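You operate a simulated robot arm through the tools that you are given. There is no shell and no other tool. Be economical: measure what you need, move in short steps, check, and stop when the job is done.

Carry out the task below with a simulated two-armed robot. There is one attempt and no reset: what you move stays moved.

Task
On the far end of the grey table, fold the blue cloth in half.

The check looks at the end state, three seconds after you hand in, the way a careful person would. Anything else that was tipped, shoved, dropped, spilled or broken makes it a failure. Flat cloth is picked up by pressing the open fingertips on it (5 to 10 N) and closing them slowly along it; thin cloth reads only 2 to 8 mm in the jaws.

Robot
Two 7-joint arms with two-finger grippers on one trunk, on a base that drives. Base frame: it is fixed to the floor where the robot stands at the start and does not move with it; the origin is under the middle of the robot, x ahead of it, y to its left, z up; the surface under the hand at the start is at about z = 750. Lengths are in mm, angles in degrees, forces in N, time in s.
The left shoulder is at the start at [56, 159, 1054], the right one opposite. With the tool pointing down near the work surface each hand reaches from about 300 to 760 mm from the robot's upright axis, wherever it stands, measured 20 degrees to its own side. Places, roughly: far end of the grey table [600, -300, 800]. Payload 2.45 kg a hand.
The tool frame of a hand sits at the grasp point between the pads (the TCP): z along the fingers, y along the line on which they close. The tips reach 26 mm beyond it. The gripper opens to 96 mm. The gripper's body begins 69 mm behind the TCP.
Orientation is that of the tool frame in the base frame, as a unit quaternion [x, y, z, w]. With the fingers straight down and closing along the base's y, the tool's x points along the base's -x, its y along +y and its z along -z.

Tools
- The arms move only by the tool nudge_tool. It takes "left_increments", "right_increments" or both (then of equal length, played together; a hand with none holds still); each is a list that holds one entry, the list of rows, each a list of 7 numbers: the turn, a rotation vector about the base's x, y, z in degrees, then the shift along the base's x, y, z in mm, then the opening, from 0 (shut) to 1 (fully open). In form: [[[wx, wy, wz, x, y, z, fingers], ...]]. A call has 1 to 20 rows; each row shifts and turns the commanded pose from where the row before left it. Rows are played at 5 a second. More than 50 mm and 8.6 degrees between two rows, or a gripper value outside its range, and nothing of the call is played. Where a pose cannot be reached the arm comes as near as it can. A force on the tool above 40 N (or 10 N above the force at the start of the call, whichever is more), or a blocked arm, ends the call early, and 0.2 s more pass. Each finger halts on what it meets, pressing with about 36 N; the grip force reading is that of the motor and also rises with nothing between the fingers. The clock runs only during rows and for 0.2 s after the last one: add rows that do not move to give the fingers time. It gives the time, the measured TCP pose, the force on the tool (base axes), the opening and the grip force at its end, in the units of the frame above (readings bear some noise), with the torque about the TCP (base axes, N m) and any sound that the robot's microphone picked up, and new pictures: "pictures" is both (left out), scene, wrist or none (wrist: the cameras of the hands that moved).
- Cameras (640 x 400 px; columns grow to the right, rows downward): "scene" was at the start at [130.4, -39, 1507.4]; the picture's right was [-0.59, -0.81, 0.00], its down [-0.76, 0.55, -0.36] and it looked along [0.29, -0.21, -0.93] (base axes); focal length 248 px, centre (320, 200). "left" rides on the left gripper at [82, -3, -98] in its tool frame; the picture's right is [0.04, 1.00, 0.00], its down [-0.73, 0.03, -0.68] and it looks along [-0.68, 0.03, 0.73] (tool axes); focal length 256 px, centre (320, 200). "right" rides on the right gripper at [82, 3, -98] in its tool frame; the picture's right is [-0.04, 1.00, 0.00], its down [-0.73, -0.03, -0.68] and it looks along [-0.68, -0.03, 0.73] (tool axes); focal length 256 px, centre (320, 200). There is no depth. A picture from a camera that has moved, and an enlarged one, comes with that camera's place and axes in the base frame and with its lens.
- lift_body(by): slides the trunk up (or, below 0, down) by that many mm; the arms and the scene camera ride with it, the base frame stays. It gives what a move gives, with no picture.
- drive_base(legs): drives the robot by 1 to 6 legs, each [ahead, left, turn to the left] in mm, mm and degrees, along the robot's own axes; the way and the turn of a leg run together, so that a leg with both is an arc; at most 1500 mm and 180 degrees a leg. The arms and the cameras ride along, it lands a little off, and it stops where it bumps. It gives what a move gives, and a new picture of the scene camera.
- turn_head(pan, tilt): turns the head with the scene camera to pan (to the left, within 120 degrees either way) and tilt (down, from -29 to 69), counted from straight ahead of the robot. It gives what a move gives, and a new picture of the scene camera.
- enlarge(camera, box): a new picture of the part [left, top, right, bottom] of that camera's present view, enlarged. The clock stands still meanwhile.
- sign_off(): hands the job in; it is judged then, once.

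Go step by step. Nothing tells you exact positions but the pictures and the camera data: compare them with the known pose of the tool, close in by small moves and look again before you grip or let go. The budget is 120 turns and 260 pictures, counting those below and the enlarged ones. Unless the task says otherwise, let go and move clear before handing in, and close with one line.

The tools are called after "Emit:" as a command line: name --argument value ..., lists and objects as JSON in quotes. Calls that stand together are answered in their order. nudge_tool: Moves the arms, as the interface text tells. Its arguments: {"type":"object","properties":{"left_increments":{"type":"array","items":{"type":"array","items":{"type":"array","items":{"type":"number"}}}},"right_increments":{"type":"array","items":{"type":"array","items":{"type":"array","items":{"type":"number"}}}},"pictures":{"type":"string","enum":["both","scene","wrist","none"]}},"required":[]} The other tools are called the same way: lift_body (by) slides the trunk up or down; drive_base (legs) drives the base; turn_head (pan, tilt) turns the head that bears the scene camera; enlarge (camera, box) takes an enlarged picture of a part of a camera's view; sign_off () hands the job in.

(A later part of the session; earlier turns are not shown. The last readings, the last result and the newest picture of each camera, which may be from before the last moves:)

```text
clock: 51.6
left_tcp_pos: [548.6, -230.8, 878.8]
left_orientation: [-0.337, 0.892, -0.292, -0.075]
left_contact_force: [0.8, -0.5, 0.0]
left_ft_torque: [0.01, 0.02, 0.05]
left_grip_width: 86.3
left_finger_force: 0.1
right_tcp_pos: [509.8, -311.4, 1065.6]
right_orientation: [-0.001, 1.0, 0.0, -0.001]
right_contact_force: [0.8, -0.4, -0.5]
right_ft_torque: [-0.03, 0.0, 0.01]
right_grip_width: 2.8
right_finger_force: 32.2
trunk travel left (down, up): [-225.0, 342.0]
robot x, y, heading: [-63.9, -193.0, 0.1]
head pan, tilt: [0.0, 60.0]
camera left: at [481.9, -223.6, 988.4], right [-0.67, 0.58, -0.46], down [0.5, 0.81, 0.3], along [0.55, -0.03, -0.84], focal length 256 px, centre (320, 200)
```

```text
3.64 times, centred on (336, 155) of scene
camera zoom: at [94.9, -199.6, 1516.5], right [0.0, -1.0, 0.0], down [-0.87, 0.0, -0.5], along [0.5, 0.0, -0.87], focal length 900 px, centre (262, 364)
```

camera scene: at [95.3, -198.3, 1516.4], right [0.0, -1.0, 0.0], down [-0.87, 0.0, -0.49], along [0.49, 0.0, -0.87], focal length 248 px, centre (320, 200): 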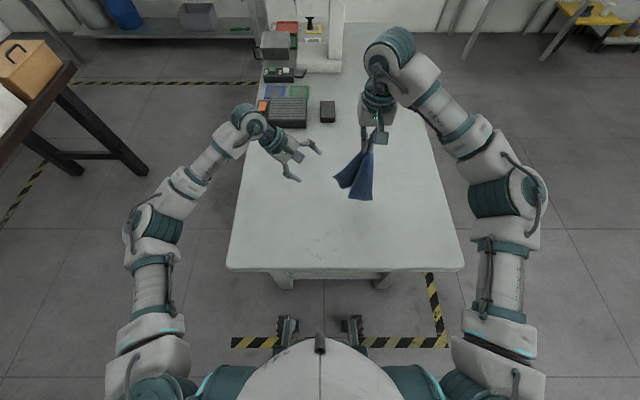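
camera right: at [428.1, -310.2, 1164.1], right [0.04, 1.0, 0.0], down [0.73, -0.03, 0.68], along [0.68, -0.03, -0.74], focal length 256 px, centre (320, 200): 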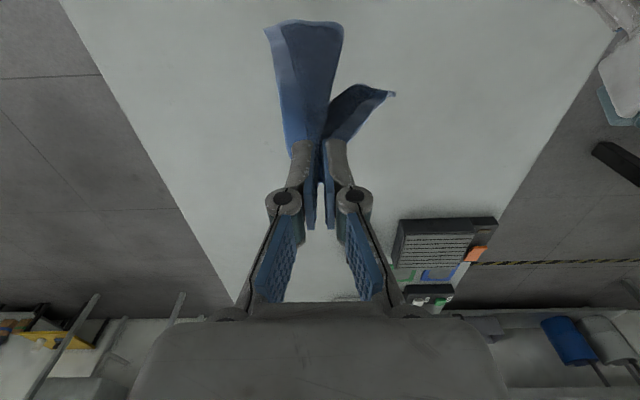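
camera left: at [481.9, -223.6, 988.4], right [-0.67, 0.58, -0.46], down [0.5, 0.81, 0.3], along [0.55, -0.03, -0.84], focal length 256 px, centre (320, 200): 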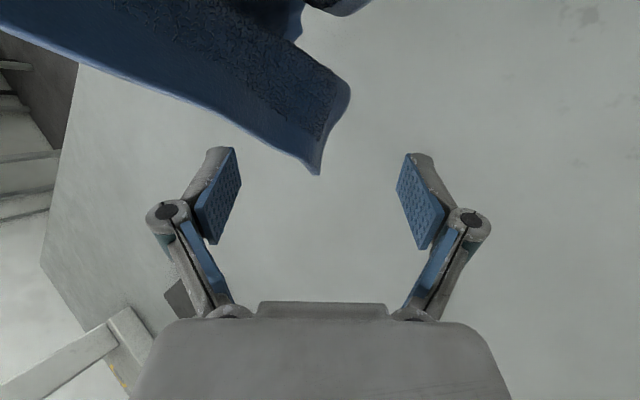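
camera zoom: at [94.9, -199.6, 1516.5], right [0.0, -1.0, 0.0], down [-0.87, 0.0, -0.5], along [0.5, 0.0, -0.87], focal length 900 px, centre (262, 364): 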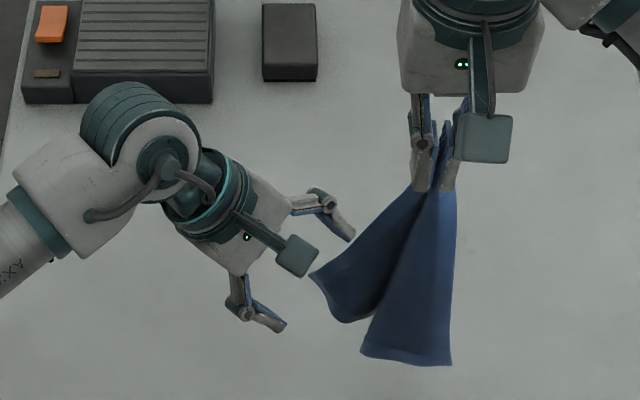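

The corner sits centred between the pads. I'll advance 14 mm for a safer bite and close.

Emit:
nudge_tool --left_increments '[[[0, 0, 0, 0.5, -4, -6, 0.9], [0, 0, 0, 0.5, -4, -6, 0.9], [0, 0, 0, 0, 0, 0, 0.6], [0, 0, 0, 0, 0, 0, 0.4], [0, 0, 0, 0, 0, 0, 0.2], [0, 0, 0, 0, 0, 0, 0.1], [0, 0, 0, 0, 0, 0, 0], [0, 0, 0, 0, 0, 0, 0], [0, 0, 0, 0, 0, 0, 0]]]' --pictures "wrist"

Emit:
enlarge --camera "scene" --box '[272, 100, 400, 210]'

```text
clock: 53.6
left_tcp_pos: [548.9, -241.0, 866.4]
left_orientation: [-0.336, 0.892, -0.292, -0.075]
left_contact_force: [1.0, 0.2, -0.4]
left_ft_torque: [0.01, -0.02, 0.02]
left_grip_width: 1.5
left_finger_force: 31.4
right_tcp_pos: [510.6, -312.2, 1066.6]
right_orientation: [-0.001, 1.0, 0.0, -0.001]
right_contact_force: [-0.2, -0.6, -0.3]
right_ft_torque: [0.01, 0.0, 0.01]
right_grip_width: 2.6
right_finger_force: 32.3
trunk travel left (down, up): [-225.0, 342.0]
robot x, y, heading: [-61.9, -197.0, 0.4]
head pan, tilt: [0.0, 60.0]
camera left: at [482.4, -233.3, 975.8], right [-0.67, 0.58, -0.46], down [0.5, 0.81, 0.3], along [0.55, -0.03, -0.84], focal length 256 px, centre (320, 200)
```

left: 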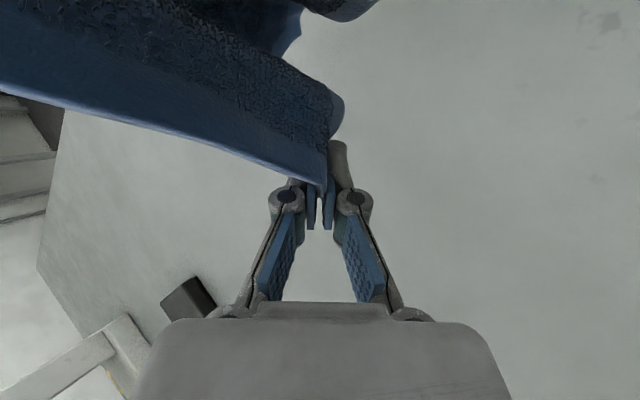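

```text
3.64 times, centred on (336, 155) of scene
camera zoom: at [95.1, -199.9, 1516.5], right [0.0, -1.0, 0.0], down [-0.87, 0.0, -0.49], along [0.49, 0.0, -0.87], focal length 900 px, centre (262, 364)
```

zoom: 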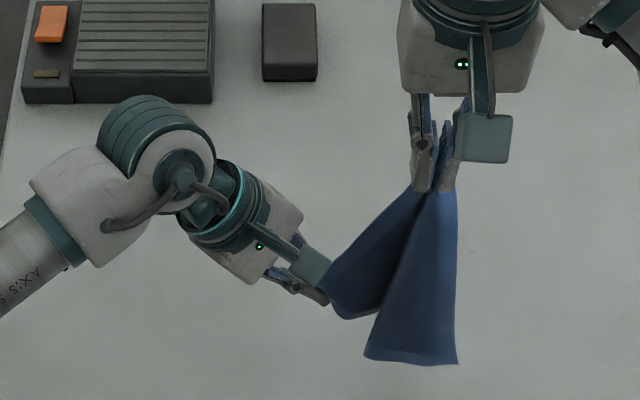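

Emit:
enlarge --camera "left" --box '[260, 100, 400, 240]'

```text
2.86 times, centred on (330, 170) of left
camera zoom: at [482.4, -233.3, 975.8], right [-0.67, 0.58, -0.46], down [0.5, 0.81, 0.3], along [0.55, -0.03, -0.84], focal length 731 px, centre (291, 286)
```

zoom: 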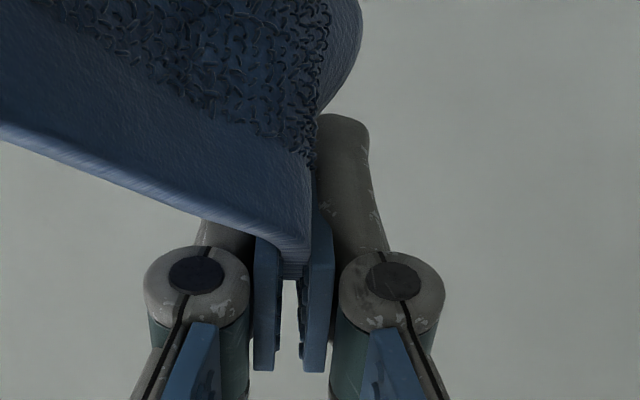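

The left now holds the far-left corner as a single layer. I'll spread the far edge between the hands, equalising heights and straightening the left hand.

Emit:
nudge_tool --left_increments '[[[7, 0, 0, -1.7, 9.6, 9, 0], [7, 0, 0, -1.7, 9.6, 9, 0], [7, 0, 0, -1.7, 9.6, 9, 0], [7, 0, 0, -1.7, 9.6, 9, 0], [7, 0, 0, -1.7, 9.6, 9, 0], [0, 0, -7, -1.7, 9.6, 9, 0], [0, 0, -7, -1.7, 9.6, 9, 0], [0, 0, -7, -1.7, 9.6, 9, 0], [0, 0, -7, -1.7, 9.6, 9, 0], [0, 0, -7, -1.7, 7.6, 9, 0], [0, 0, -6, -1.7, 5, 9, 0], [0, 0, 0, 0, 0, 0, 0]]]' --right_increments '[[[0, 0, 0, 1.8, -0.5, -7.4, 0], [0, 0, 0, 1.8, -0.5, -7.4, 0], [0, 0, 0, 1.8, -0.5, -7.4, 0], [0, 0, 0, 1.8, -0.5, -7.4, 0], [0, 0, 0, 1.8, -0.5, -7.4, 0], [0, 0, 0, 1.8, -0.5, -7.4, 0], [0, 0, 0, 1.8, -0.5, -7.4, 0], [0, 0, 0, 1.8, -0.5, -7.4, 0], [0, 0, 0, 1.8, -0.5, -7.4, 0], [0, 0, 0, 1.8, -0.5, -7.4, 0], [0, 0, 0, 1.8, -0.5, -7.4, 0], [0, 0, 0, 0, 0, 0, 0]]]' --pictures "both"

Emit:
enlarge --camera "scene" --box '[264, 120, 408, 220]'

```text
clock: 56.2
left_tcp_pos: [530.9, -142.4, 966.7]
left_orientation: [0.008, 1.0, -0.019, 0.023]
left_contact_force: [0.3, -2.4, -0.8]
left_ft_torque: [0.02, 0.0, 0.08]
left_grip_width: 1.5
left_finger_force: 30.5
right_tcp_pos: [530.3, -318.2, 983.0]
right_orientation: [-0.001, 1.0, 0.0, -0.001]
right_contact_force: [-0.9, 2.2, 0.4]
right_ft_torque: [0.03, 0.04, 0.05]
right_grip_width: 2.6
right_finger_force: 31.9
trunk travel left (down, up): [-225.0, 342.0]
robot x, y, heading: [-57.3, -195.9, 0.0]
head pan, tilt: [0.0, 60.0]
camera scene: at [95.2, -199.8, 1516.5], right [0.0, -1.0, 0.0], down [-0.87, 0.0, -0.49], along [0.49, 0.0, -0.87], focal length 248 px, centre (320, 200)
camera right: at [448.6, -316.9, 1081.3], right [0.04, 1.0, 0.0], down [0.73, -0.03, 0.68], along [0.68, -0.03, -0.74], focal length 256 px, centre (320, 200)
camera left: at [443.8, -141.7, 1061.6], right [-0.02, 1.0, -0.04], down [0.7, 0.04, 0.71], along [0.71, -0.01, -0.7], focal length 256 px, centre (320, 200)
```

scene: 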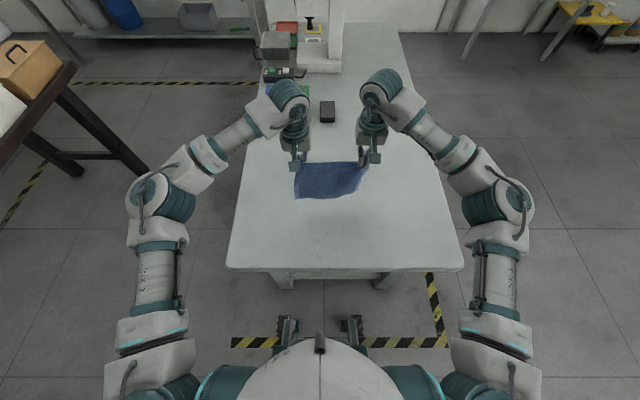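
right: 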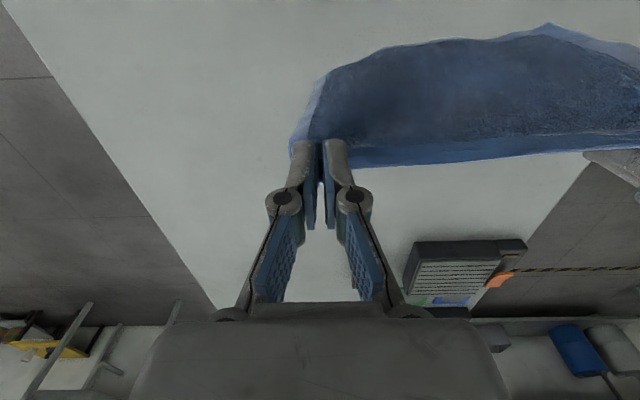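
left: 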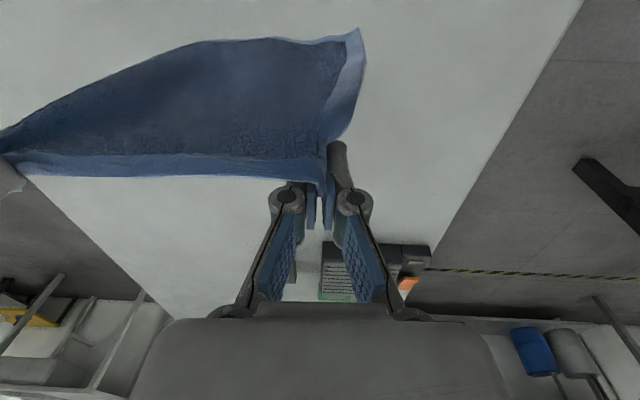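

```text
4.00 times, centred on (336, 170) of scene
camera zoom: at [95.2, -199.8, 1516.5], right [0.0, -1.0, 0.0], down [-0.87, 0.0, -0.49], along [0.49, 0.0, -0.87], focal length 990 px, centre (256, 320)
```

zoom: 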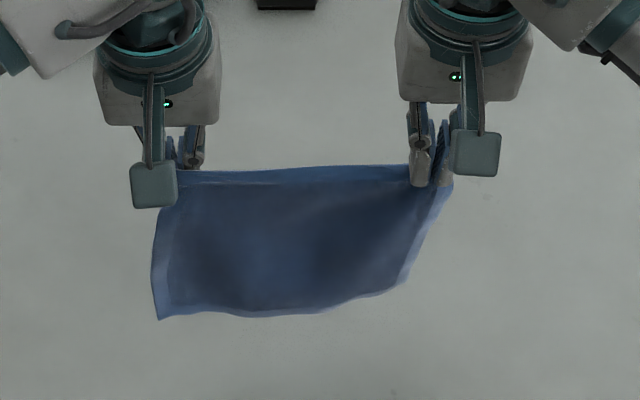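

The cloth hangs fully spread from its far edge. I'll carry it toward the robot by 90 mm and lower it until its bottom edge reaches the table.

Emit:
nudge_tool --left_increments '[[[0, 0, 0, -15, 0, 0, 0], [0, 0, 0, -15, 0, 0, 0], [0, 0, 0, -15, 0, 0, 0], [0, 0, 0, -15, 0, 0, 0], [0, 0, 0, -15, 0, 0, 0], [0, 0, 0, -15, 0, 0, 0], [0, 0, 0, 0, 0, 0, 0], [0, 0, 0, 0, 0, -6, 0], [0, 0, 0, 0, 0, -6, 0], [0, 0, 0, 0, 0, 0, 0], [0, 0, 0, 0, 0, 0, 0]]]' --right_increments '[[[0, 0, 0, -15, 0, 0, 0], [0, 0, 0, -15, 0, 0, 0], [0, 0, 0, -15, 0, 0, 0], [0, 0, 0, -15, 0, 0, 0], [0, 0, 0, -15, 0, 0, 0], [0, 0, 0, -15, 0, 0, 0], [0, 0, 0, 0, 0, 0, 0], [0, 0, 0, 0, 0, -6, 0], [0, 0, 0, 0, 0, -6, 0], [0, 0, 0, 0, 0, 0, 0], [0, 0, 0, 0, 0, 0, 0]]]' --pictures "wrist"

Emit:
enlarge --camera "scene" --box '[264, 150, 408, 250]'

```text
clock: 58.6
left_tcp_pos: [440.8, -143.9, 951.9]
left_orientation: [0.007, 1.0, -0.019, 0.023]
left_contact_force: [1.2, -3.2, -1.6]
left_ft_torque: [0.04, 0.01, 0.11]
left_grip_width: 1.4
left_finger_force: 30.7
right_tcp_pos: [441.3, -319.4, 971.4]
right_orientation: [0.0, 1.0, 0.0, -0.001]
right_contact_force: [0.3, 2.4, -0.1]
right_ft_torque: [0.08, 0.0, 0.06]
right_grip_width: 2.8
right_finger_force: 31.9
trunk travel left (down, up): [-225.0, 342.0]
robot x, y, heading: [-59.9, -199.1, -0.2]
head pan, tilt: [0.0, 60.0]
camera right: at [358.6, -317.6, 1068.9], right [0.04, 1.0, 0.0], down [0.73, -0.03, 0.68], along [0.68, -0.03, -0.74], focal length 256 px, centre (320, 200)
camera left: at [353.1, -142.4, 1047.8], right [-0.02, 1.0, -0.04], down [0.7, 0.05, 0.71], along [0.71, -0.01, -0.7], focal length 256 px, centre (320, 200)
```

right: 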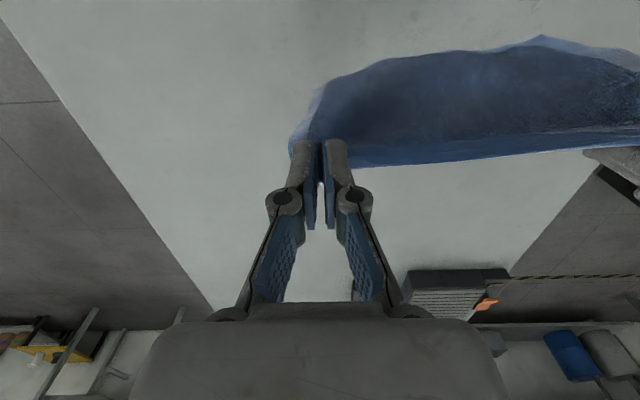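
left: 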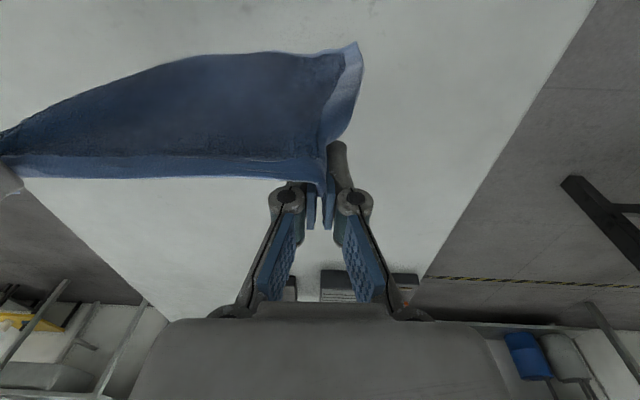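

```text
4.00 times, centred on (336, 200) of scene
camera zoom: at [94.4, -199.9, 1516.6], right [0.0, -1.0, 0.0], down [-0.87, 0.0, -0.5], along [0.5, 0.0, -0.87], focal length 990 px, centre (256, 200)
```

zoom: 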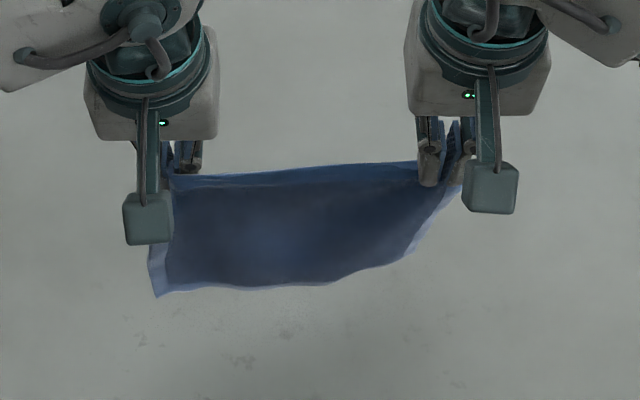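

The bottom edge is about at the table. I'll lay the near half down by moving forward and down together, then look.

Emit:
nudge_tool --left_increments '[[[0, 0, 0, 0, 0, -10, 0], [0, 0, 0, 5, 0, -10, 0], [0, 0, 0, 10, 0, -10, 0], [0, 0, 0, 10, 0, -10, 0], [0, 0, 0, 10, 0, -10, 0], [0, 0, 0, 10, 0, -10, 0], [0, 0, 0, 10, 0, -10, 0], [0, 0, 0, 10, 0, -10, 0], [0, 0, 0, 0, 0, 0, 0], [0, 0, 0, 0, 0, 0, 0]]]' --right_increments '[[[0, 0, 0, 0, 0, -12, 0], [0, 0, 0, 5, 0, -12, 0], [0, 0, 0, 10, 0, -10, 0], [0, 0, 0, 10, 0, -10, 0], [0, 0, 0, 10, 0, -10, 0], [0, 0, 0, 10, 0, -10, 0], [0, 0, 0, 10, 0, -10, 0], [0, 0, 0, 10, 0, -10, 0], [0, 0, 0, 0, 0, 0, 0], [0, 0, 0, 0, 0, 0, 0]]]' --pictures "wrist"

Emit:
enlarge --camera "scene" --box '[264, 150, 408, 250]'

```text
clock: 60.8
left_tcp_pos: [503.7, -141.8, 873.7]
left_orientation: [0.007, 1.0, -0.019, 0.023]
left_contact_force: [0.3, -2.7, -0.7]
left_ft_torque: [0.01, -0.02, 0.12]
left_grip_width: 1.3
left_finger_force: 30.9
right_tcp_pos: [504.5, -317.8, 885.7]
right_orientation: [0.0, 1.0, 0.0, -0.001]
right_contact_force: [-0.1, 1.9, 0.4]
right_ft_torque: [0.09, 0.05, 0.03]
right_grip_width: 2.7
right_finger_force: 31.6
trunk travel left (down, up): [-225.0, 342.0]
robot x, y, heading: [-55.8, -196.8, 0.1]
head pan, tilt: [0.0, 60.0]
camera right: at [422.0, -316.1, 985.3], right [0.04, 1.0, 0.0], down [0.73, -0.03, 0.68], along [0.68, -0.03, -0.74], focal length 256 px, centre (320, 200)
camera left: at [417.8, -142.2, 968.7], right [-0.02, 1.0, -0.04], down [0.7, 0.05, 0.71], along [0.71, -0.01, -0.7], focal length 256 px, centre (320, 200)
```

right: 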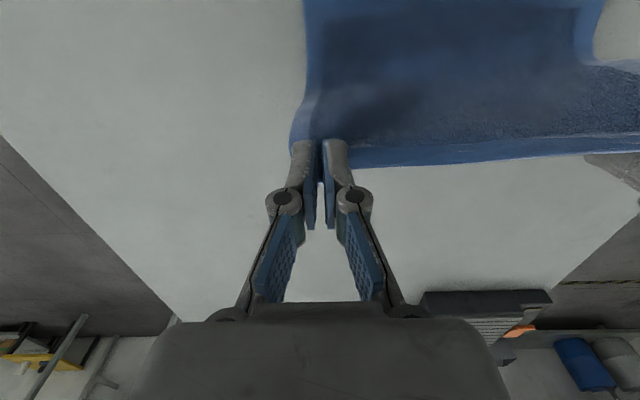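
left: 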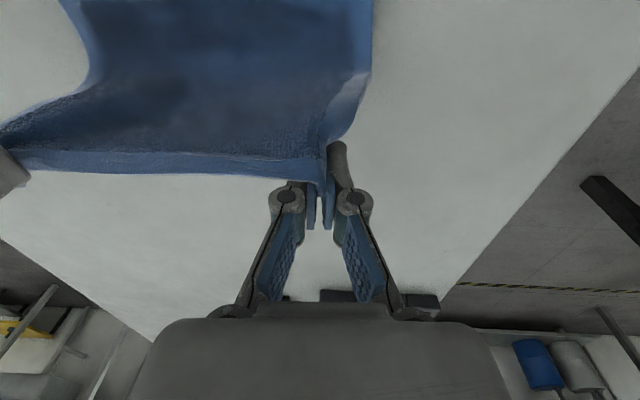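

```text
4.00 times, centred on (336, 200) of scene
camera zoom: at [95.2, -199.9, 1516.5], right [0.0, -1.0, 0.0], down [-0.87, 0.0, -0.49], along [0.49, 0.0, -0.87], focal length 990 px, centre (256, 200)
```

zoom: 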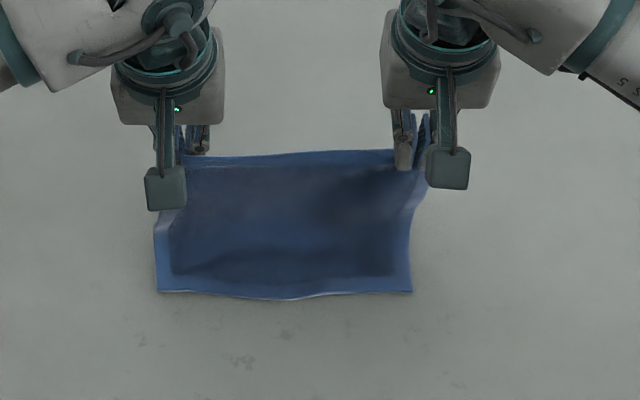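

The near half is lying flat and straight, with its near edge at x≈440 from y −116 to −331. I'll now finish the fold: forward to the fold line, then arc back toward the near edge while tilting the fingers forward.

Emit:
nudge_tool --left_increments '[[[0, 0, 0, 16, 0, -14, 0], [0, -5, 0, 7.1, 0, -10, 0], [0, -7, 0, -17.2, 2.3, -4.2, 0], [0, -7, 0, -16.2, 2.3, -5.3, 0], [0, -7, 0, -15.1, 2.3, -7.5, 0], [0, -7, 0, -14, 2.3, -11.6, 0], [0, -7, 0, -12, 2.3, -13.7, 0], [0, -7, 0, -8.9, 2.3, -14.9, 0], [0, 0, 0, 0, 0, 0, 0]]]' --right_increments '[[[0, 0, 0, 16, 0, -14, 0], [0, -5, 0, 6.1, 0, -10.1, 0], [0, -7, 0, -18.7, 2.3, -4.4, 0], [0, -7, 0, -17.6, 2.3, -5.7, 0], [0, -7, 0, -16.4, 2.3, -8, 0], [0, -7, 0, -15.4, 2.3, -12.3, 0], [0, -7, 0, -13.1, 2.3, -14.6, 0], [0, -7, 0, -10, 2.3, -15.9, 0], [0, 0, 0, 0, 0, 0, 0]]]' --pictures "wrist"

Emit:
enlarge --camera "scene" --box '[264, 160, 408, 260]'

```text
clock: 62.8
left_tcp_pos: [441.1, -126.1, 792.4]
left_orientation: [0.014, 0.907, -0.014, 0.42]
left_contact_force: [0.6, -3.2, -0.6]
left_ft_torque: [-0.02, 0.0, 0.11]
left_grip_width: 1.2
left_finger_force: 30.8
right_tcp_pos: [433.1, -303.9, 803.4]
right_orientation: [0.0, 0.917, 0.0, 0.4]
right_contact_force: [-0.9, 2.5, 0.0]
right_ft_torque: [0.04, 0.01, 0.1]
right_grip_width: 2.4
right_finger_force: 31.6
trunk travel left (down, up): [-225.0, 342.0]
robot x, y, heading: [-61.5, -198.2, -0.1]
head pan, tilt: [0.0, 60.0]
camera right: at [305.8, -302.2, 810.7], right [0.03, 1.0, 0.03], down [0.0, -0.03, 1.0], along [1.0, -0.03, -0.01], focal length 256 px, centre (320, 200)
camera left: at [313.1, -127.3, 793.9], right [0.01, 1.0, -0.05], down [-0.04, 0.05, 1.0], along [1.0, -0.01, 0.04], focal length 256 px, centre (320, 200)
```

right: 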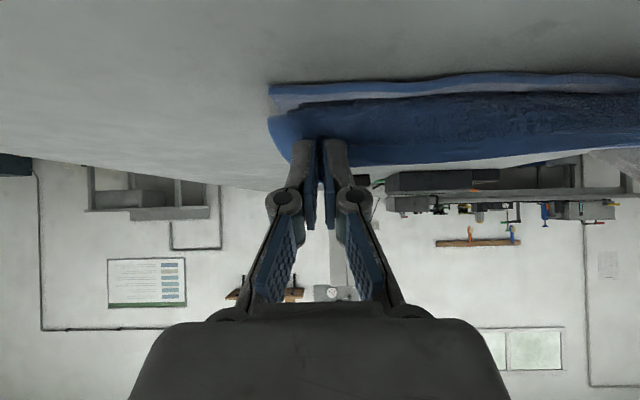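
left: 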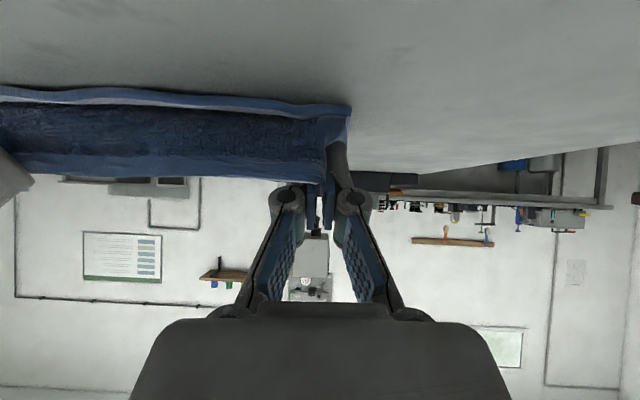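

```text
4.00 times, centred on (336, 210) of scene
camera zoom: at [93.1, -199.8, 1516.7], right [0.0, -1.0, 0.0], down [-0.87, 0.0, -0.5], along [0.5, 0.0, -0.87], focal length 990 px, centre (256, 160)
```

zoom: 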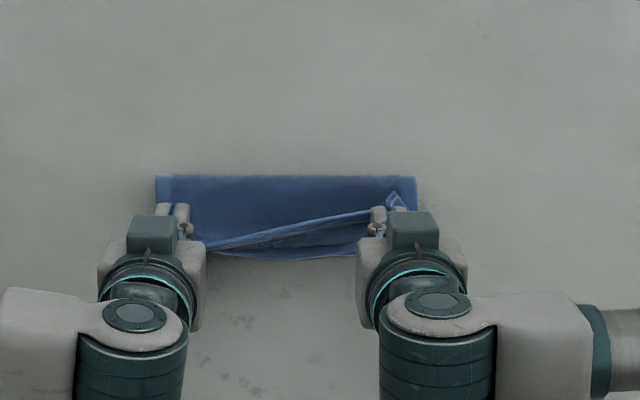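

Alignment is good sideways, but the flap is slack and the fold lies too near (x≈508 rather than 530). I'll roll it back up, lay more cloth down forward, and redo the arc tighter.

Emit:
nudge_tool --left_increments '[[[0, 8, 0, 22.5, 0, 28.3, 0], [0, 8, 0, 21.1, 0, 19.8, 0], [0, 8, 0, 26.2, 0, 8.6, 0], [0, 8, 0, 21.3, 0, -3.5, 0], [0, 4, 0, 17.7, 0, -13.8, 0], [0, 0, 0, 0, 0, 0, 0], [0, 0, 0, 0, 0, 0, 0]]]' --right_increments '[[[0, 8, 0, 22.8, 0, 26.5, 0], [0, 8, 0, 22.4, 0, 20.8, 0], [0, 8, 0, 27.8, 0, 9.4, 0], [0, 8, 0, 22.8, 0, -3, 0], [0, 4, 0, 18.5, 0, -13.6, 0], [0, 0, 0, 0, 0, 0, 0], [0, 0, 0, 0, 0, 0, 0]]]' --pictures "none"

Emit:
enlarge --camera "scene" --box '[264, 160, 408, 260]'

```text
clock: 64.4
left_tcp_pos: [550.9, -125.2, 832.4]
left_orientation: [0.01, 0.993, -0.019, 0.118]
left_contact_force: [0.6, -3.9, -0.7]
left_ft_torque: [0.0, 0.04, 0.14]
left_grip_width: 1.3
left_finger_force: 31.2
right_tcp_pos: [550.8, -304.8, 839.4]
right_orientation: [0.0, 0.996, 0.001, 0.094]
right_contact_force: [-0.3, 4.4, -0.1]
right_ft_torque: [0.11, -0.01, 0.08]
right_grip_width: 2.6
right_finger_force: 31.8
trunk travel left (down, up): [-225.0, 342.0]
robot x, y, heading: [-62.9, -197.6, -0.2]
head pan, tilt: [0.0, 60.0]
```

```text
4.00 times, centred on (336, 210) of scene
camera zoom: at [95.5, -199.6, 1516.4], right [0.0, -1.0, 0.0], down [-0.87, 0.0, -0.49], along [0.49, 0.0, -0.87], focal length 990 px, centre (256, 160)
```

zoom: 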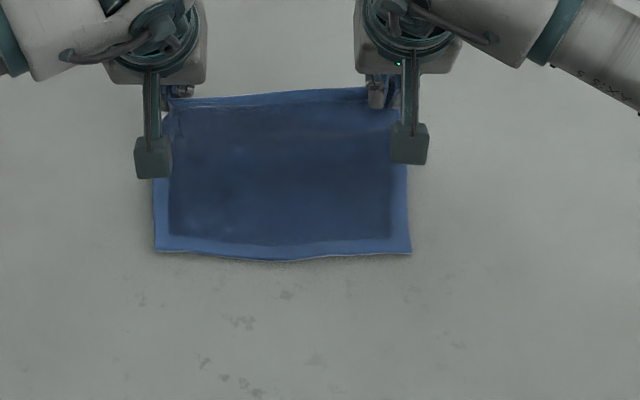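

The cloth is well laid to x≈550. Now the tighter arc back, finishing with a low drag toward the near edge.

Emit:
nudge_tool --left_increments '[[[0, -7, 0, -27.5, 0, -7.1, 0], [0, -7, 0, -21.2, 0, -12.6, 0], [0, -7, 0, -16.2, 0, -14.7, 0], [0, -7, 0, -13.1, 0, -12.9, 0], [0, -5, 0, -14.8, 0, -6.9, 0], [0, -2, 0, -14.5, 0, -2, 0], [0, 0, 0, 0, 0, 0, 0]]]' --right_increments '[[[0, -8, 0, -31.7, 0, -2.9, 0], [0, -8, 0, -22.8, 0, -13.3, 0], [0, -8, 0, -17.5, 0, -15.6, 0], [0, -8, 0, -14.4, 0, -14, 0], [0, -6, 0, -15.7, 0, -8.1, 0], [0, -3, 0, -15.2, 0, -2, 0], [0, 0, 0, 0, 0, 0, 0]]]' --pictures "wrist"

Emit:
enlarge --camera "scene" --box '[264, 160, 408, 260]'

```text
clock: 66.0
left_tcp_pos: [445.4, -127.7, 779.8]
left_orientation: [0.015, 0.909, -0.017, 0.417]
left_contact_force: [6.1, -5.2, 23.3]
left_ft_torque: [-0.08, -0.37, 0.12]
left_grip_width: 1.6
left_finger_force: 30.5
right_tcp_pos: [432.6, -306.7, 788.0]
right_orientation: [0.0, 0.899, 0.0, 0.438]
right_contact_force: [-0.7, 4.3, -0.5]
right_ft_torque: [0.0, 0.04, 0.1]
right_grip_width: 2.5
right_finger_force: 32.0
trunk travel left (down, up): [-225.0, 342.0]
robot x, y, heading: [-61.7, -197.9, 0.2]
head pan, tilt: [0.0, 60.0]
camera right: at [304.0, -304.0, 783.6], right [0.02, 1.0, 0.03], down [-0.08, -0.03, 1.0], along [1.0, -0.03, 0.08], focal length 256 px, centre (320, 200)
camera left: at [317.7, -127.3, 782.5], right [0.01, 1.0, -0.05], down [-0.03, 0.05, 1.0], along [1.0, -0.01, 0.03], focal length 256 px, centre (320, 200)
```

right: 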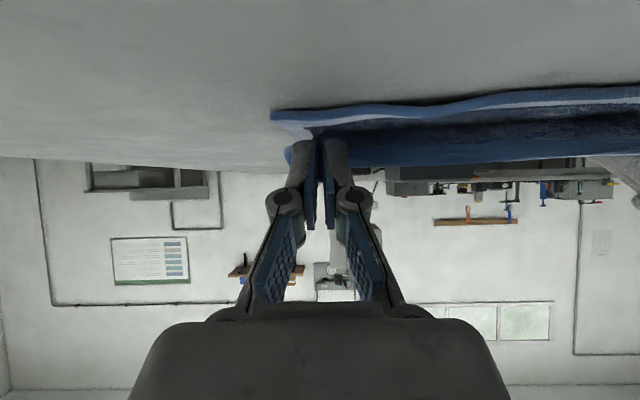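
left: 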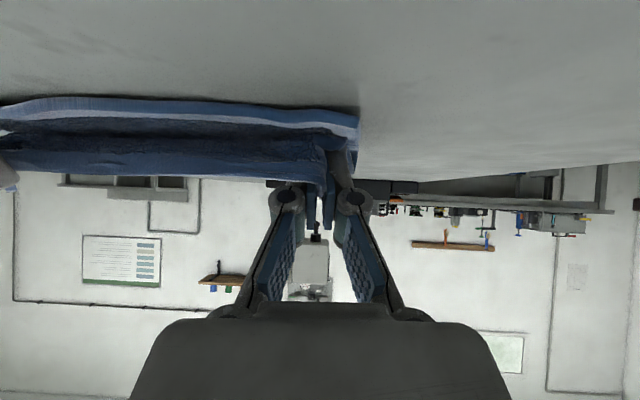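

```text
4.00 times, centred on (336, 210) of scene
camera zoom: at [89.8, -200.5, 1517.5], right [0.0, -1.0, 0.0], down [-0.87, 0.0, -0.5], along [0.5, 0.0, -0.87], focal length 990 px, centre (256, 160)
```

zoom: 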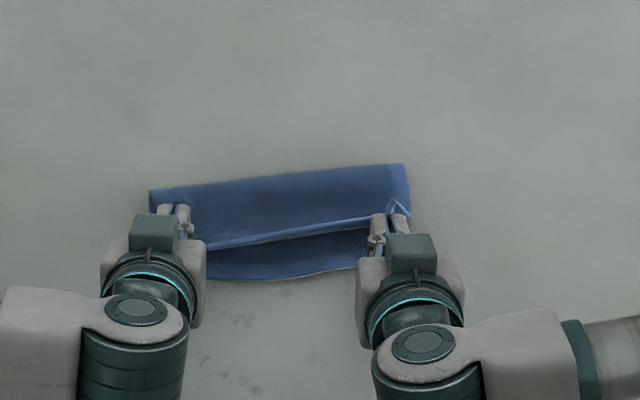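

The left tips pressed the table and turned the cloth about 6°. I'll unload the left, then draw both hands back low — left 38 mm, right 10 mm — to take up the slack and bring the flap edge to the near edge.

Emit:
nudge_tool --left_increments '[[[0, 0, 0, 2, 0, 8, 0], [0, 0, 0, -8, 0, 2, 0], [0, 0, 0, -8, 0, 0, 0], [0, 0, 0, -8, 0, 0, 0], [0, 0, 0, -8, 0, -2, 0], [0, 0, 0, -6, 0, -1, 0], [0, 0, 0, 0, 0, 0, 0]]]' --right_increments '[[[0, 0, 0, 0, 0, 2, 0], [0, 0, 0, -2, 0, 0, 0], [0, 0, 0, -2, 0, 0, 0], [0, 0, 0, -2, 0, 0, 0], [0, 0, 0, -2, 0, 0, 0], [0, 0, 0, -2, 0, -2, 0], [0, 0, 0, 0, 0, 0, 0]]]' --pictures "wrist"

Emit:
enlarge --camera "scene" --box '[264, 160, 408, 260]'

```text
clock: 67.6
left_tcp_pos: [409.3, -128.3, 782.4]
left_orientation: [0.015, 0.911, -0.016, 0.412]
left_contact_force: [4.0, -8.8, 0.9]
left_ft_torque: [-0.02, -0.02, 0.24]
left_grip_width: 1.6
left_finger_force: 31.0
right_tcp_pos: [421.7, -305.4, 787.9]
right_orientation: [-0.001, 0.899, 0.001, 0.438]
right_contact_force: [-2.7, 7.8, 0.8]
right_ft_torque: [0.09, 0.02, 0.28]
right_grip_width: 2.4
right_finger_force: 32.4
trunk travel left (down, up): [-225.0, 342.0]
robot x, y, heading: [-62.7, -197.1, 0.2]
head pan, tilt: [0.0, 60.0]
camera right: at [293.8, -303.9, 783.3], right [0.02, 1.0, 0.03], down [-0.08, -0.03, 1.0], along [1.0, -0.03, 0.08], focal length 256 px, centre (320, 200)
camera left: at [281.3, -127.4, 787.3], right [0.01, 1.0, -0.05], down [-0.02, 0.05, 1.0], along [1.0, -0.01, 0.03], focal length 256 px, centre (320, 200)
```

right: 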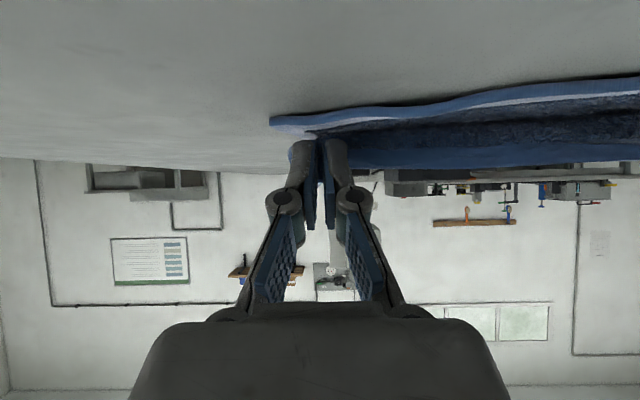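
left: 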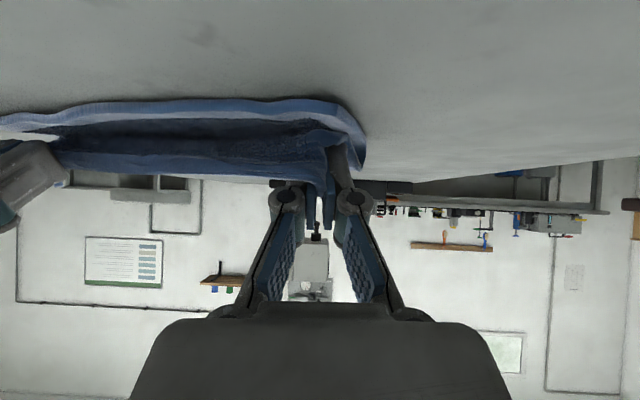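

```text
4.00 times, centred on (336, 210) of scene
camera zoom: at [93.1, -199.7, 1516.7], right [0.0, -1.0, 0.0], down [-0.87, 0.0, -0.5], along [0.5, 0.0, -0.87], focal length 990 px, centre (256, 160)
```

zoom: 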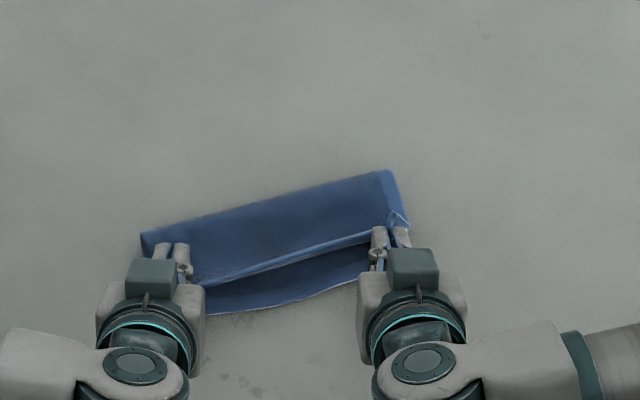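

The whole cloth slid and rotated rather than rolling, so low dragging doesn't work. I'll lift it fully back to hanging to square it up, re-lay with a longer laid part, and drop the flap from a taut pose slightly above the table.

Emit:
nudge_tool --left_increments '[[[0, 8, 0, 20, 0, 22, 0], [0, 8, 0, 25, 0, 22, 0], [0, 8, 0, 25, 0, 22, 0], [0, 8, 0, 25, 0, 22, 0], [0, 8, 0, 0, 0, 20, 0], [0, 8, 0, -15, 0, 20, 0], [0, 0, 0, -15, 0, 20, 0], [0, 0, 0, -15, 0, 20, 0], [0, 0, 0, -10, 0, 16, 0], [0, 0, 0, 0, 0, 0, 0], [0, 0, 0, 0, 0, 0, 0]]]' --right_increments '[[[0, 8.6, 0, 20, 0, 22, 0], [0, 8.6, 0, 20, 0, 22, 0], [0, 8.6, 0, 20, 0, 22, 0], [0, 8.6, 0, 20, 0, 22, 0], [0, 8.6, 0, 0, 0, 20, 0], [0, 8.6, 0, -10, 0, 20, 0], [0, 0, 0, -15, 0, 20, 0], [0, 0, 0, -15, 0, 22, 0], [0, 0, 0, -15, 0, 20, 0], [0, 0, 0, -6, 0, 0, 0], [0, 0, 0, 0, 0, 0, 0]]]' --pictures "wrist"

Emit:
enlarge --camera "scene" --box '[264, 150, 408, 250]'

```text
clock: 70.0
left_tcp_pos: [449.2, -128.1, 965.2]
left_orientation: [0.008, 1.0, -0.019, 0.006]
left_contact_force: [0.4, -4.2, -1.1]
left_ft_torque: [0.01, 0.0, 0.06]
left_grip_width: 1.5
left_finger_force: 30.6
right_tcp_pos: [442.2, -307.4, 976.2]
right_orientation: [-0.001, 1.0, 0.0, 0.003]
right_contact_force: [-0.3, 3.2, 0.8]
right_ft_torque: [0.1, 0.03, 0.04]
right_grip_width: 2.8
right_finger_force: 31.6
trunk travel left (down, up): [-225.0, 342.0]
robot x, y, heading: [-60.1, -198.7, -0.1]
head pan, tilt: [0.0, 60.0]
camera right: at [359.6, -304.7, 1074.4], right [0.04, 1.0, 0.0], down [0.73, -0.03, 0.68], along [0.68, -0.03, -0.73], focal length 256 px, centre (320, 200)
camera left: at [366.3, -128.7, 1064.5], right [-0.03, 1.0, -0.04], down [0.73, 0.05, 0.69], along [0.69, -0.01, -0.73], focal length 256 px, centre (320, 200)
```

right: 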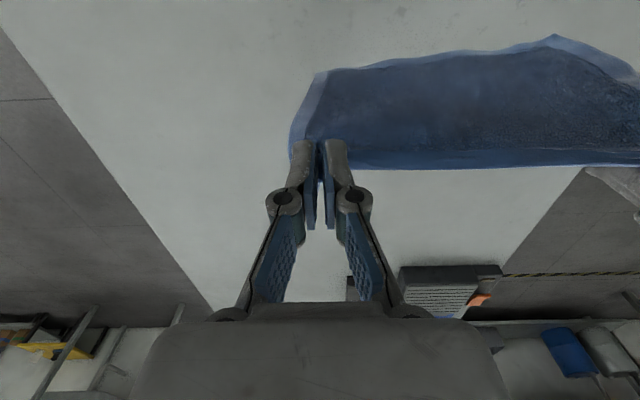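
left: 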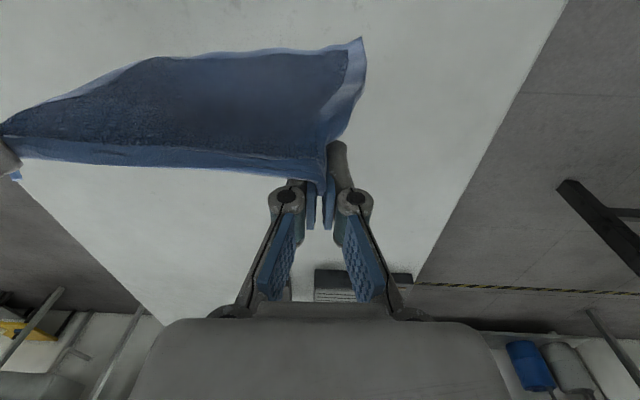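

```text
4.00 times, centred on (336, 200) of scene
camera zoom: at [94.3, -199.7, 1516.5], right [0.0, -1.0, 0.0], down [-0.87, 0.0, -0.5], along [0.5, 0.0, -0.87], focal length 990 px, centre (256, 200)
```

zoom: 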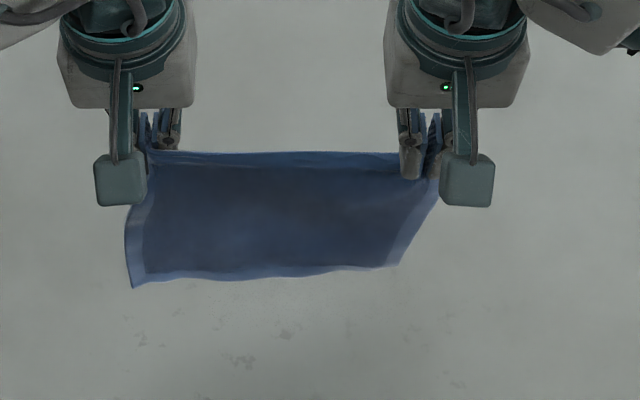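

It's squared and hanging straight. I'll lay it again, this time further forward, to x≈560.

Emit:
nudge_tool --left_increments '[[[0, 0, 0, -3, 0, -12, 0], [0, 0, 0, 0, 0, -12, 0], [0, 0, 0, 11.5, 0, -11.5, 0], [0, 0, 0, 11.5, 0, -11.5, 0], [0, 0, 0, 11.5, 0, -11.5, 0], [0, 0, 0, 11.5, 0, -11.5, 0], [0, 0, 0, 11.5, 0, -11.5, 0], [0, 0, 0, 11.5, 0, -11.5, 0], [0, 0, 0, 11.5, 0, -11.5, 0], [0, 0, 0, 11.5, 0, -11.5, 0], [0, 0, 0, 11.5, 0, -11.5, 0], [0, 0, 0, 11.5, 0, -11.5, 0], [0, 0, 0, 0, 0, 0, 0], [0, 0, 0, 0, 0, 0, 0]]]' --right_increments '[[[0, 0, 0, 4, 0, -12, 0], [0, 0, 0, 0, 0, -12, 0], [0, 0, 0, 11.5, 0, -11.5, 0], [0, 0, 0, 11.5, 0, -11.5, 0], [0, 0, 0, 11.5, 0, -11.5, 0], [0, 0, 0, 11.5, 0, -11.5, 0], [0, 0, 0, 11.5, 0, -11.5, 0], [0, 0, 0, 11.5, 0, -11.5, 0], [0, 0, 0, 11.5, 0, -11.5, 0], [0, 0, 0, 11.5, 0, -11.5, 0], [0, 0, 0, 11.5, 0, -11.5, 0], [0, 0, 0, 11.5, 0, -11.5, 0], [0, 0, 0, 0, 0, 0, 0], [0, 0, 0, 0, 0, 0, 0]]]' --pictures "none"

Emit:
enlarge --camera "scene" --box '[264, 150, 408, 250]'

```text
clock: 73.0
left_tcp_pos: [561.1, -128.3, 827.1]
left_orientation: [0.007, 1.0, -0.021, 0.006]
left_contact_force: [0.1, -4.7, -0.8]
left_ft_torque: [0.06, -0.02, 0.11]
left_grip_width: 1.6
left_finger_force: 31.0
right_tcp_pos: [561.9, -306.4, 836.2]
right_orientation: [-0.002, 1.0, 0.0, 0.003]
right_contact_force: [-0.1, 5.2, 0.7]
right_ft_torque: [0.11, 0.06, 0.05]
right_grip_width: 2.6
right_finger_force: 31.9
trunk travel left (down, up): [-225.0, 342.0]
robot x, y, heading: [-59.2, -195.5, 0.2]
head pan, tilt: [0.0, 60.0]
```

```text
4.00 times, centred on (336, 200) of scene
camera zoom: at [95.7, -199.6, 1516.4], right [0.0, -1.0, 0.0], down [-0.87, 0.0, -0.49], along [0.49, 0.0, -0.87], focal length 990 px, centre (256, 200)
```

zoom: 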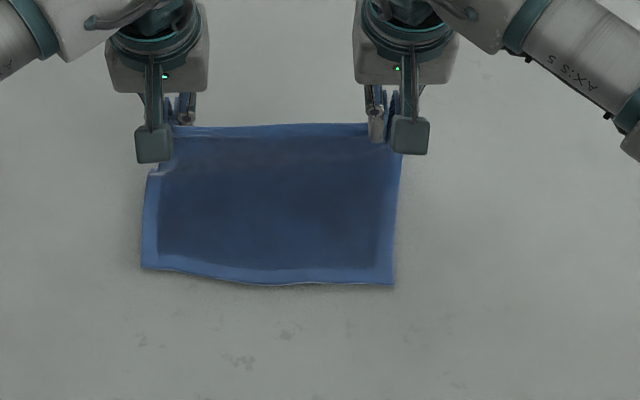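

The near edge lies from (465,−102) to (446,−316), slightly slanted. I'll fold with each hand targeting its own corner, slowly along a taut path, stopping about 38 mm above the table.

Emit:
nudge_tool --left_increments '[[[0, -4, 0, 0.2, 1, 0.4, 0], [0, -4, 0, 0.3, 1, 0.4, 0], [0, -4, 0, -11.7, 1, 0, 0], [0, -4, 0, -11.7, 1, -0.3, 0], [0, -4, 0, -12.1, 1, -3.2, 0], [0, -4, 0, -12.2, 1, -3.3, 0], [0, -4, 0, -13.1, 1, -5.3, 0], [0, -4, 0, -13.1, 1, -5.3, 0], [0, -4, 0, -10, 1, -4.4, 0], [0, -4, 0, -10.1, 1, -4.4, 0], [0, -4, 0, -3, 1, -2.5, 0], [0, -4, 0, -3, 1, -2.5, 0], [0, 0, 0, 0, 0, 0, 0]]]' --right_increments '[[[0, -4, 0, -10.5, 0.8, 1.8, 0], [0, -4, 0, -10.5, 0.8, 1.8, 0], [0, -4, 0, -12.5, 0.8, -0.3, 0], [0, -4, 0, -12.5, 0.8, -0.4, 0], [0, -4, 0, -12.9, 0.8, -3.5, 0], [0, -4, 0, -12.9, 0.8, -3.5, 0], [0, -4, 0, -13.9, 0.8, -5.7, 0], [0, -4, 0, -13.9, 0.8, -5.7, 0], [0, -4, 0, -10.7, 0.8, -4.9, 0], [0, -4, 0, -10.7, 0.8, -4.9, 0], [0, -4, 0, -3.6, 0.8, -3.1, 0], [0, -4, 0, -3.6, 0.8, -3.1, 0], [0, 0, 0, 0, 0, 0, 0]]]' --pictures "wrist"

Emit:
enlarge --camera "scene" --box '[264, 150, 408, 250]'

```text
clock: 75.8
left_tcp_pos: [462.7, -116.3, 795.7]
left_orientation: [0.015, 0.911, -0.015, 0.413]
left_contact_force: [0.5, -3.2, 0.3]
left_ft_torque: [-0.04, 0.0, 0.09]
left_grip_width: 1.9
left_finger_force: 31.1
right_tcp_pos: [431.3, -295.6, 805.3]
right_orientation: [0.0, 0.912, 0.0, 0.41]
right_contact_force: [0.4, 3.1, 0.9]
right_ft_torque: [0.01, 0.02, 0.08]
right_grip_width: 2.8
right_finger_force: 32.0
trunk travel left (down, up): [-225.0, 342.0]
robot x, y, heading: [-60.7, -198.2, -0.0]
head pan, tilt: [0.0, 60.0]
camera right: at [303.6, -294.1, 810.1], right [0.03, 1.0, 0.03], down [-0.02, -0.03, 1.0], along [1.0, -0.03, 0.02], focal length 256 px, centre (320, 200)
camera left: at [334.2, -116.7, 800.4], right [0.01, 1.0, -0.05], down [-0.03, 0.05, 1.0], along [1.0, -0.01, 0.03], focal length 256 px, centre (320, 200)
```

right: 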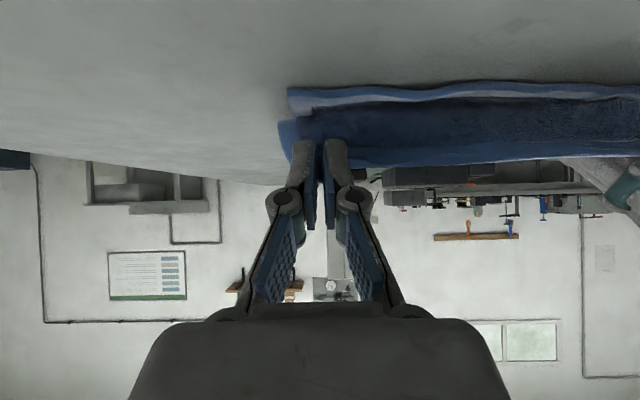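
left: 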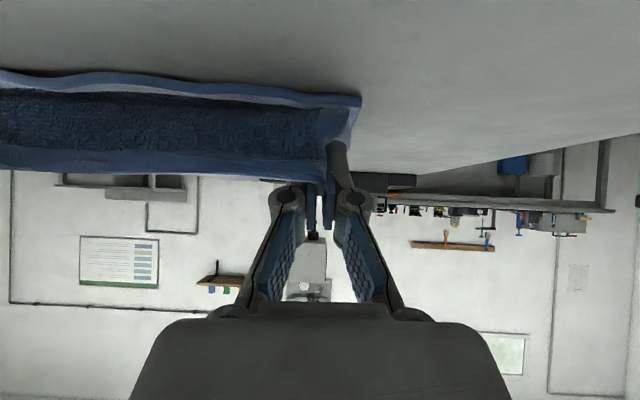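

```text
4.00 times, centred on (336, 200) of scene
camera zoom: at [93.4, -199.5, 1516.7], right [0.0, -1.0, 0.0], down [-0.87, 0.0, -0.5], along [0.5, 0.0, -0.87], focal length 990 px, centre (256, 200)
```

zoom: 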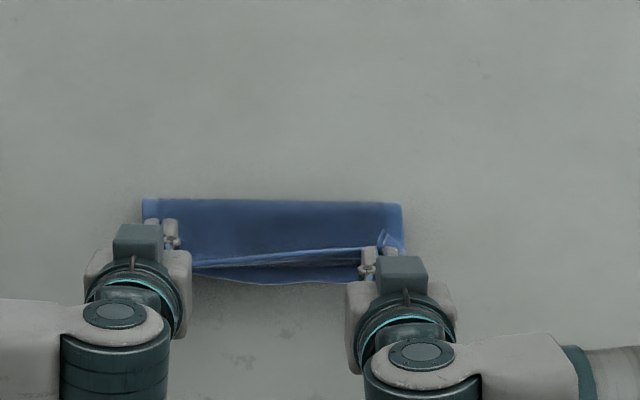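

The bottom half stayed put, but the flap sagged inside the arc. I'll go back up to vertical over the fold line and redo the arc on a larger radius so the flap stays taut.

Emit:
nudge_tool --left_increments '[[[0, 5.3, 0, 5, 0, 20, 0], [0, 5.3, 0, 15, 0, 15, 0], [0, 5.3, 0, 18, 0, 12, 0], [0, 5.3, 0, 18, 0, 8, 0], [0, 5.3, 0, 18, 0, 4, 0], [0, 5.3, 0, 14.5, 0, 0, 0], [0, 0, 0, 0, 0, 0, 0], [0, 0, 0, 0, 0, 0, 0]]]' --right_increments '[[[0, 5.3, 0, 6, 0, 20, 0], [0, 5.3, 0, 16, 0, 16, 0], [0, 5.3, 0, 20, 0, 12, 0], [0, 5.3, 0, 20, 0, 8, 0], [0, 5.3, 0, 20, 0, 4.8, 0], [0, 5.3, 0, 14.6, 0, 0, 0], [0, 0, 0, 0, 0, 0, 0], [0, 0, 0, 0, 0, 0, 0]]]' --pictures "none"

Emit:
enlarge --camera "scene" --box '[264, 150, 408, 250]'

```text
clock: 77.6
left_tcp_pos: [550.5, -119.0, 856.4]
left_orientation: [0.011, 0.989, -0.018, 0.147]
left_contact_force: [0.7, -3.3, -0.4]
left_ft_torque: [0.03, -0.01, 0.1]
left_grip_width: 1.5
left_finger_force: 30.5
right_tcp_pos: [529.9, -295.1, 867.4]
right_orientation: [-0.001, 0.99, 0.001, 0.143]
right_contact_force: [0.8, 3.4, -0.2]
right_ft_torque: [0.01, -0.01, 0.08]
right_grip_width: 2.4
right_finger_force: 31.5
trunk travel left (down, up): [-225.0, 342.0]
robot x, y, heading: [-61.0, -197.4, 0.3]
head pan, tilt: [0.0, 60.0]
```

```text
4.00 times, centred on (336, 200) of scene
camera zoom: at [95.3, -199.5, 1516.5], right [0.0, -1.0, 0.0], down [-0.87, 0.0, -0.49], along [0.49, 0.0, -0.87], focal length 990 px, centre (256, 200)
```

zoom: 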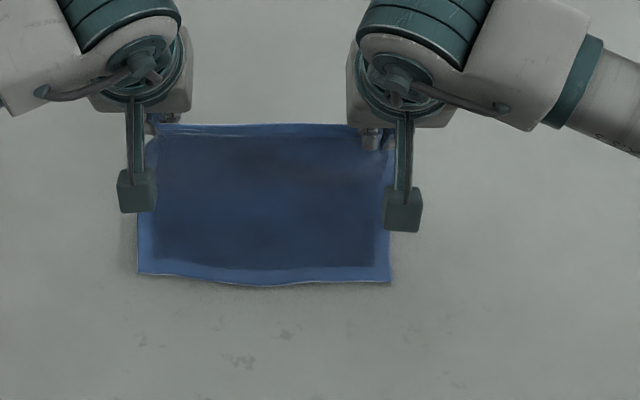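

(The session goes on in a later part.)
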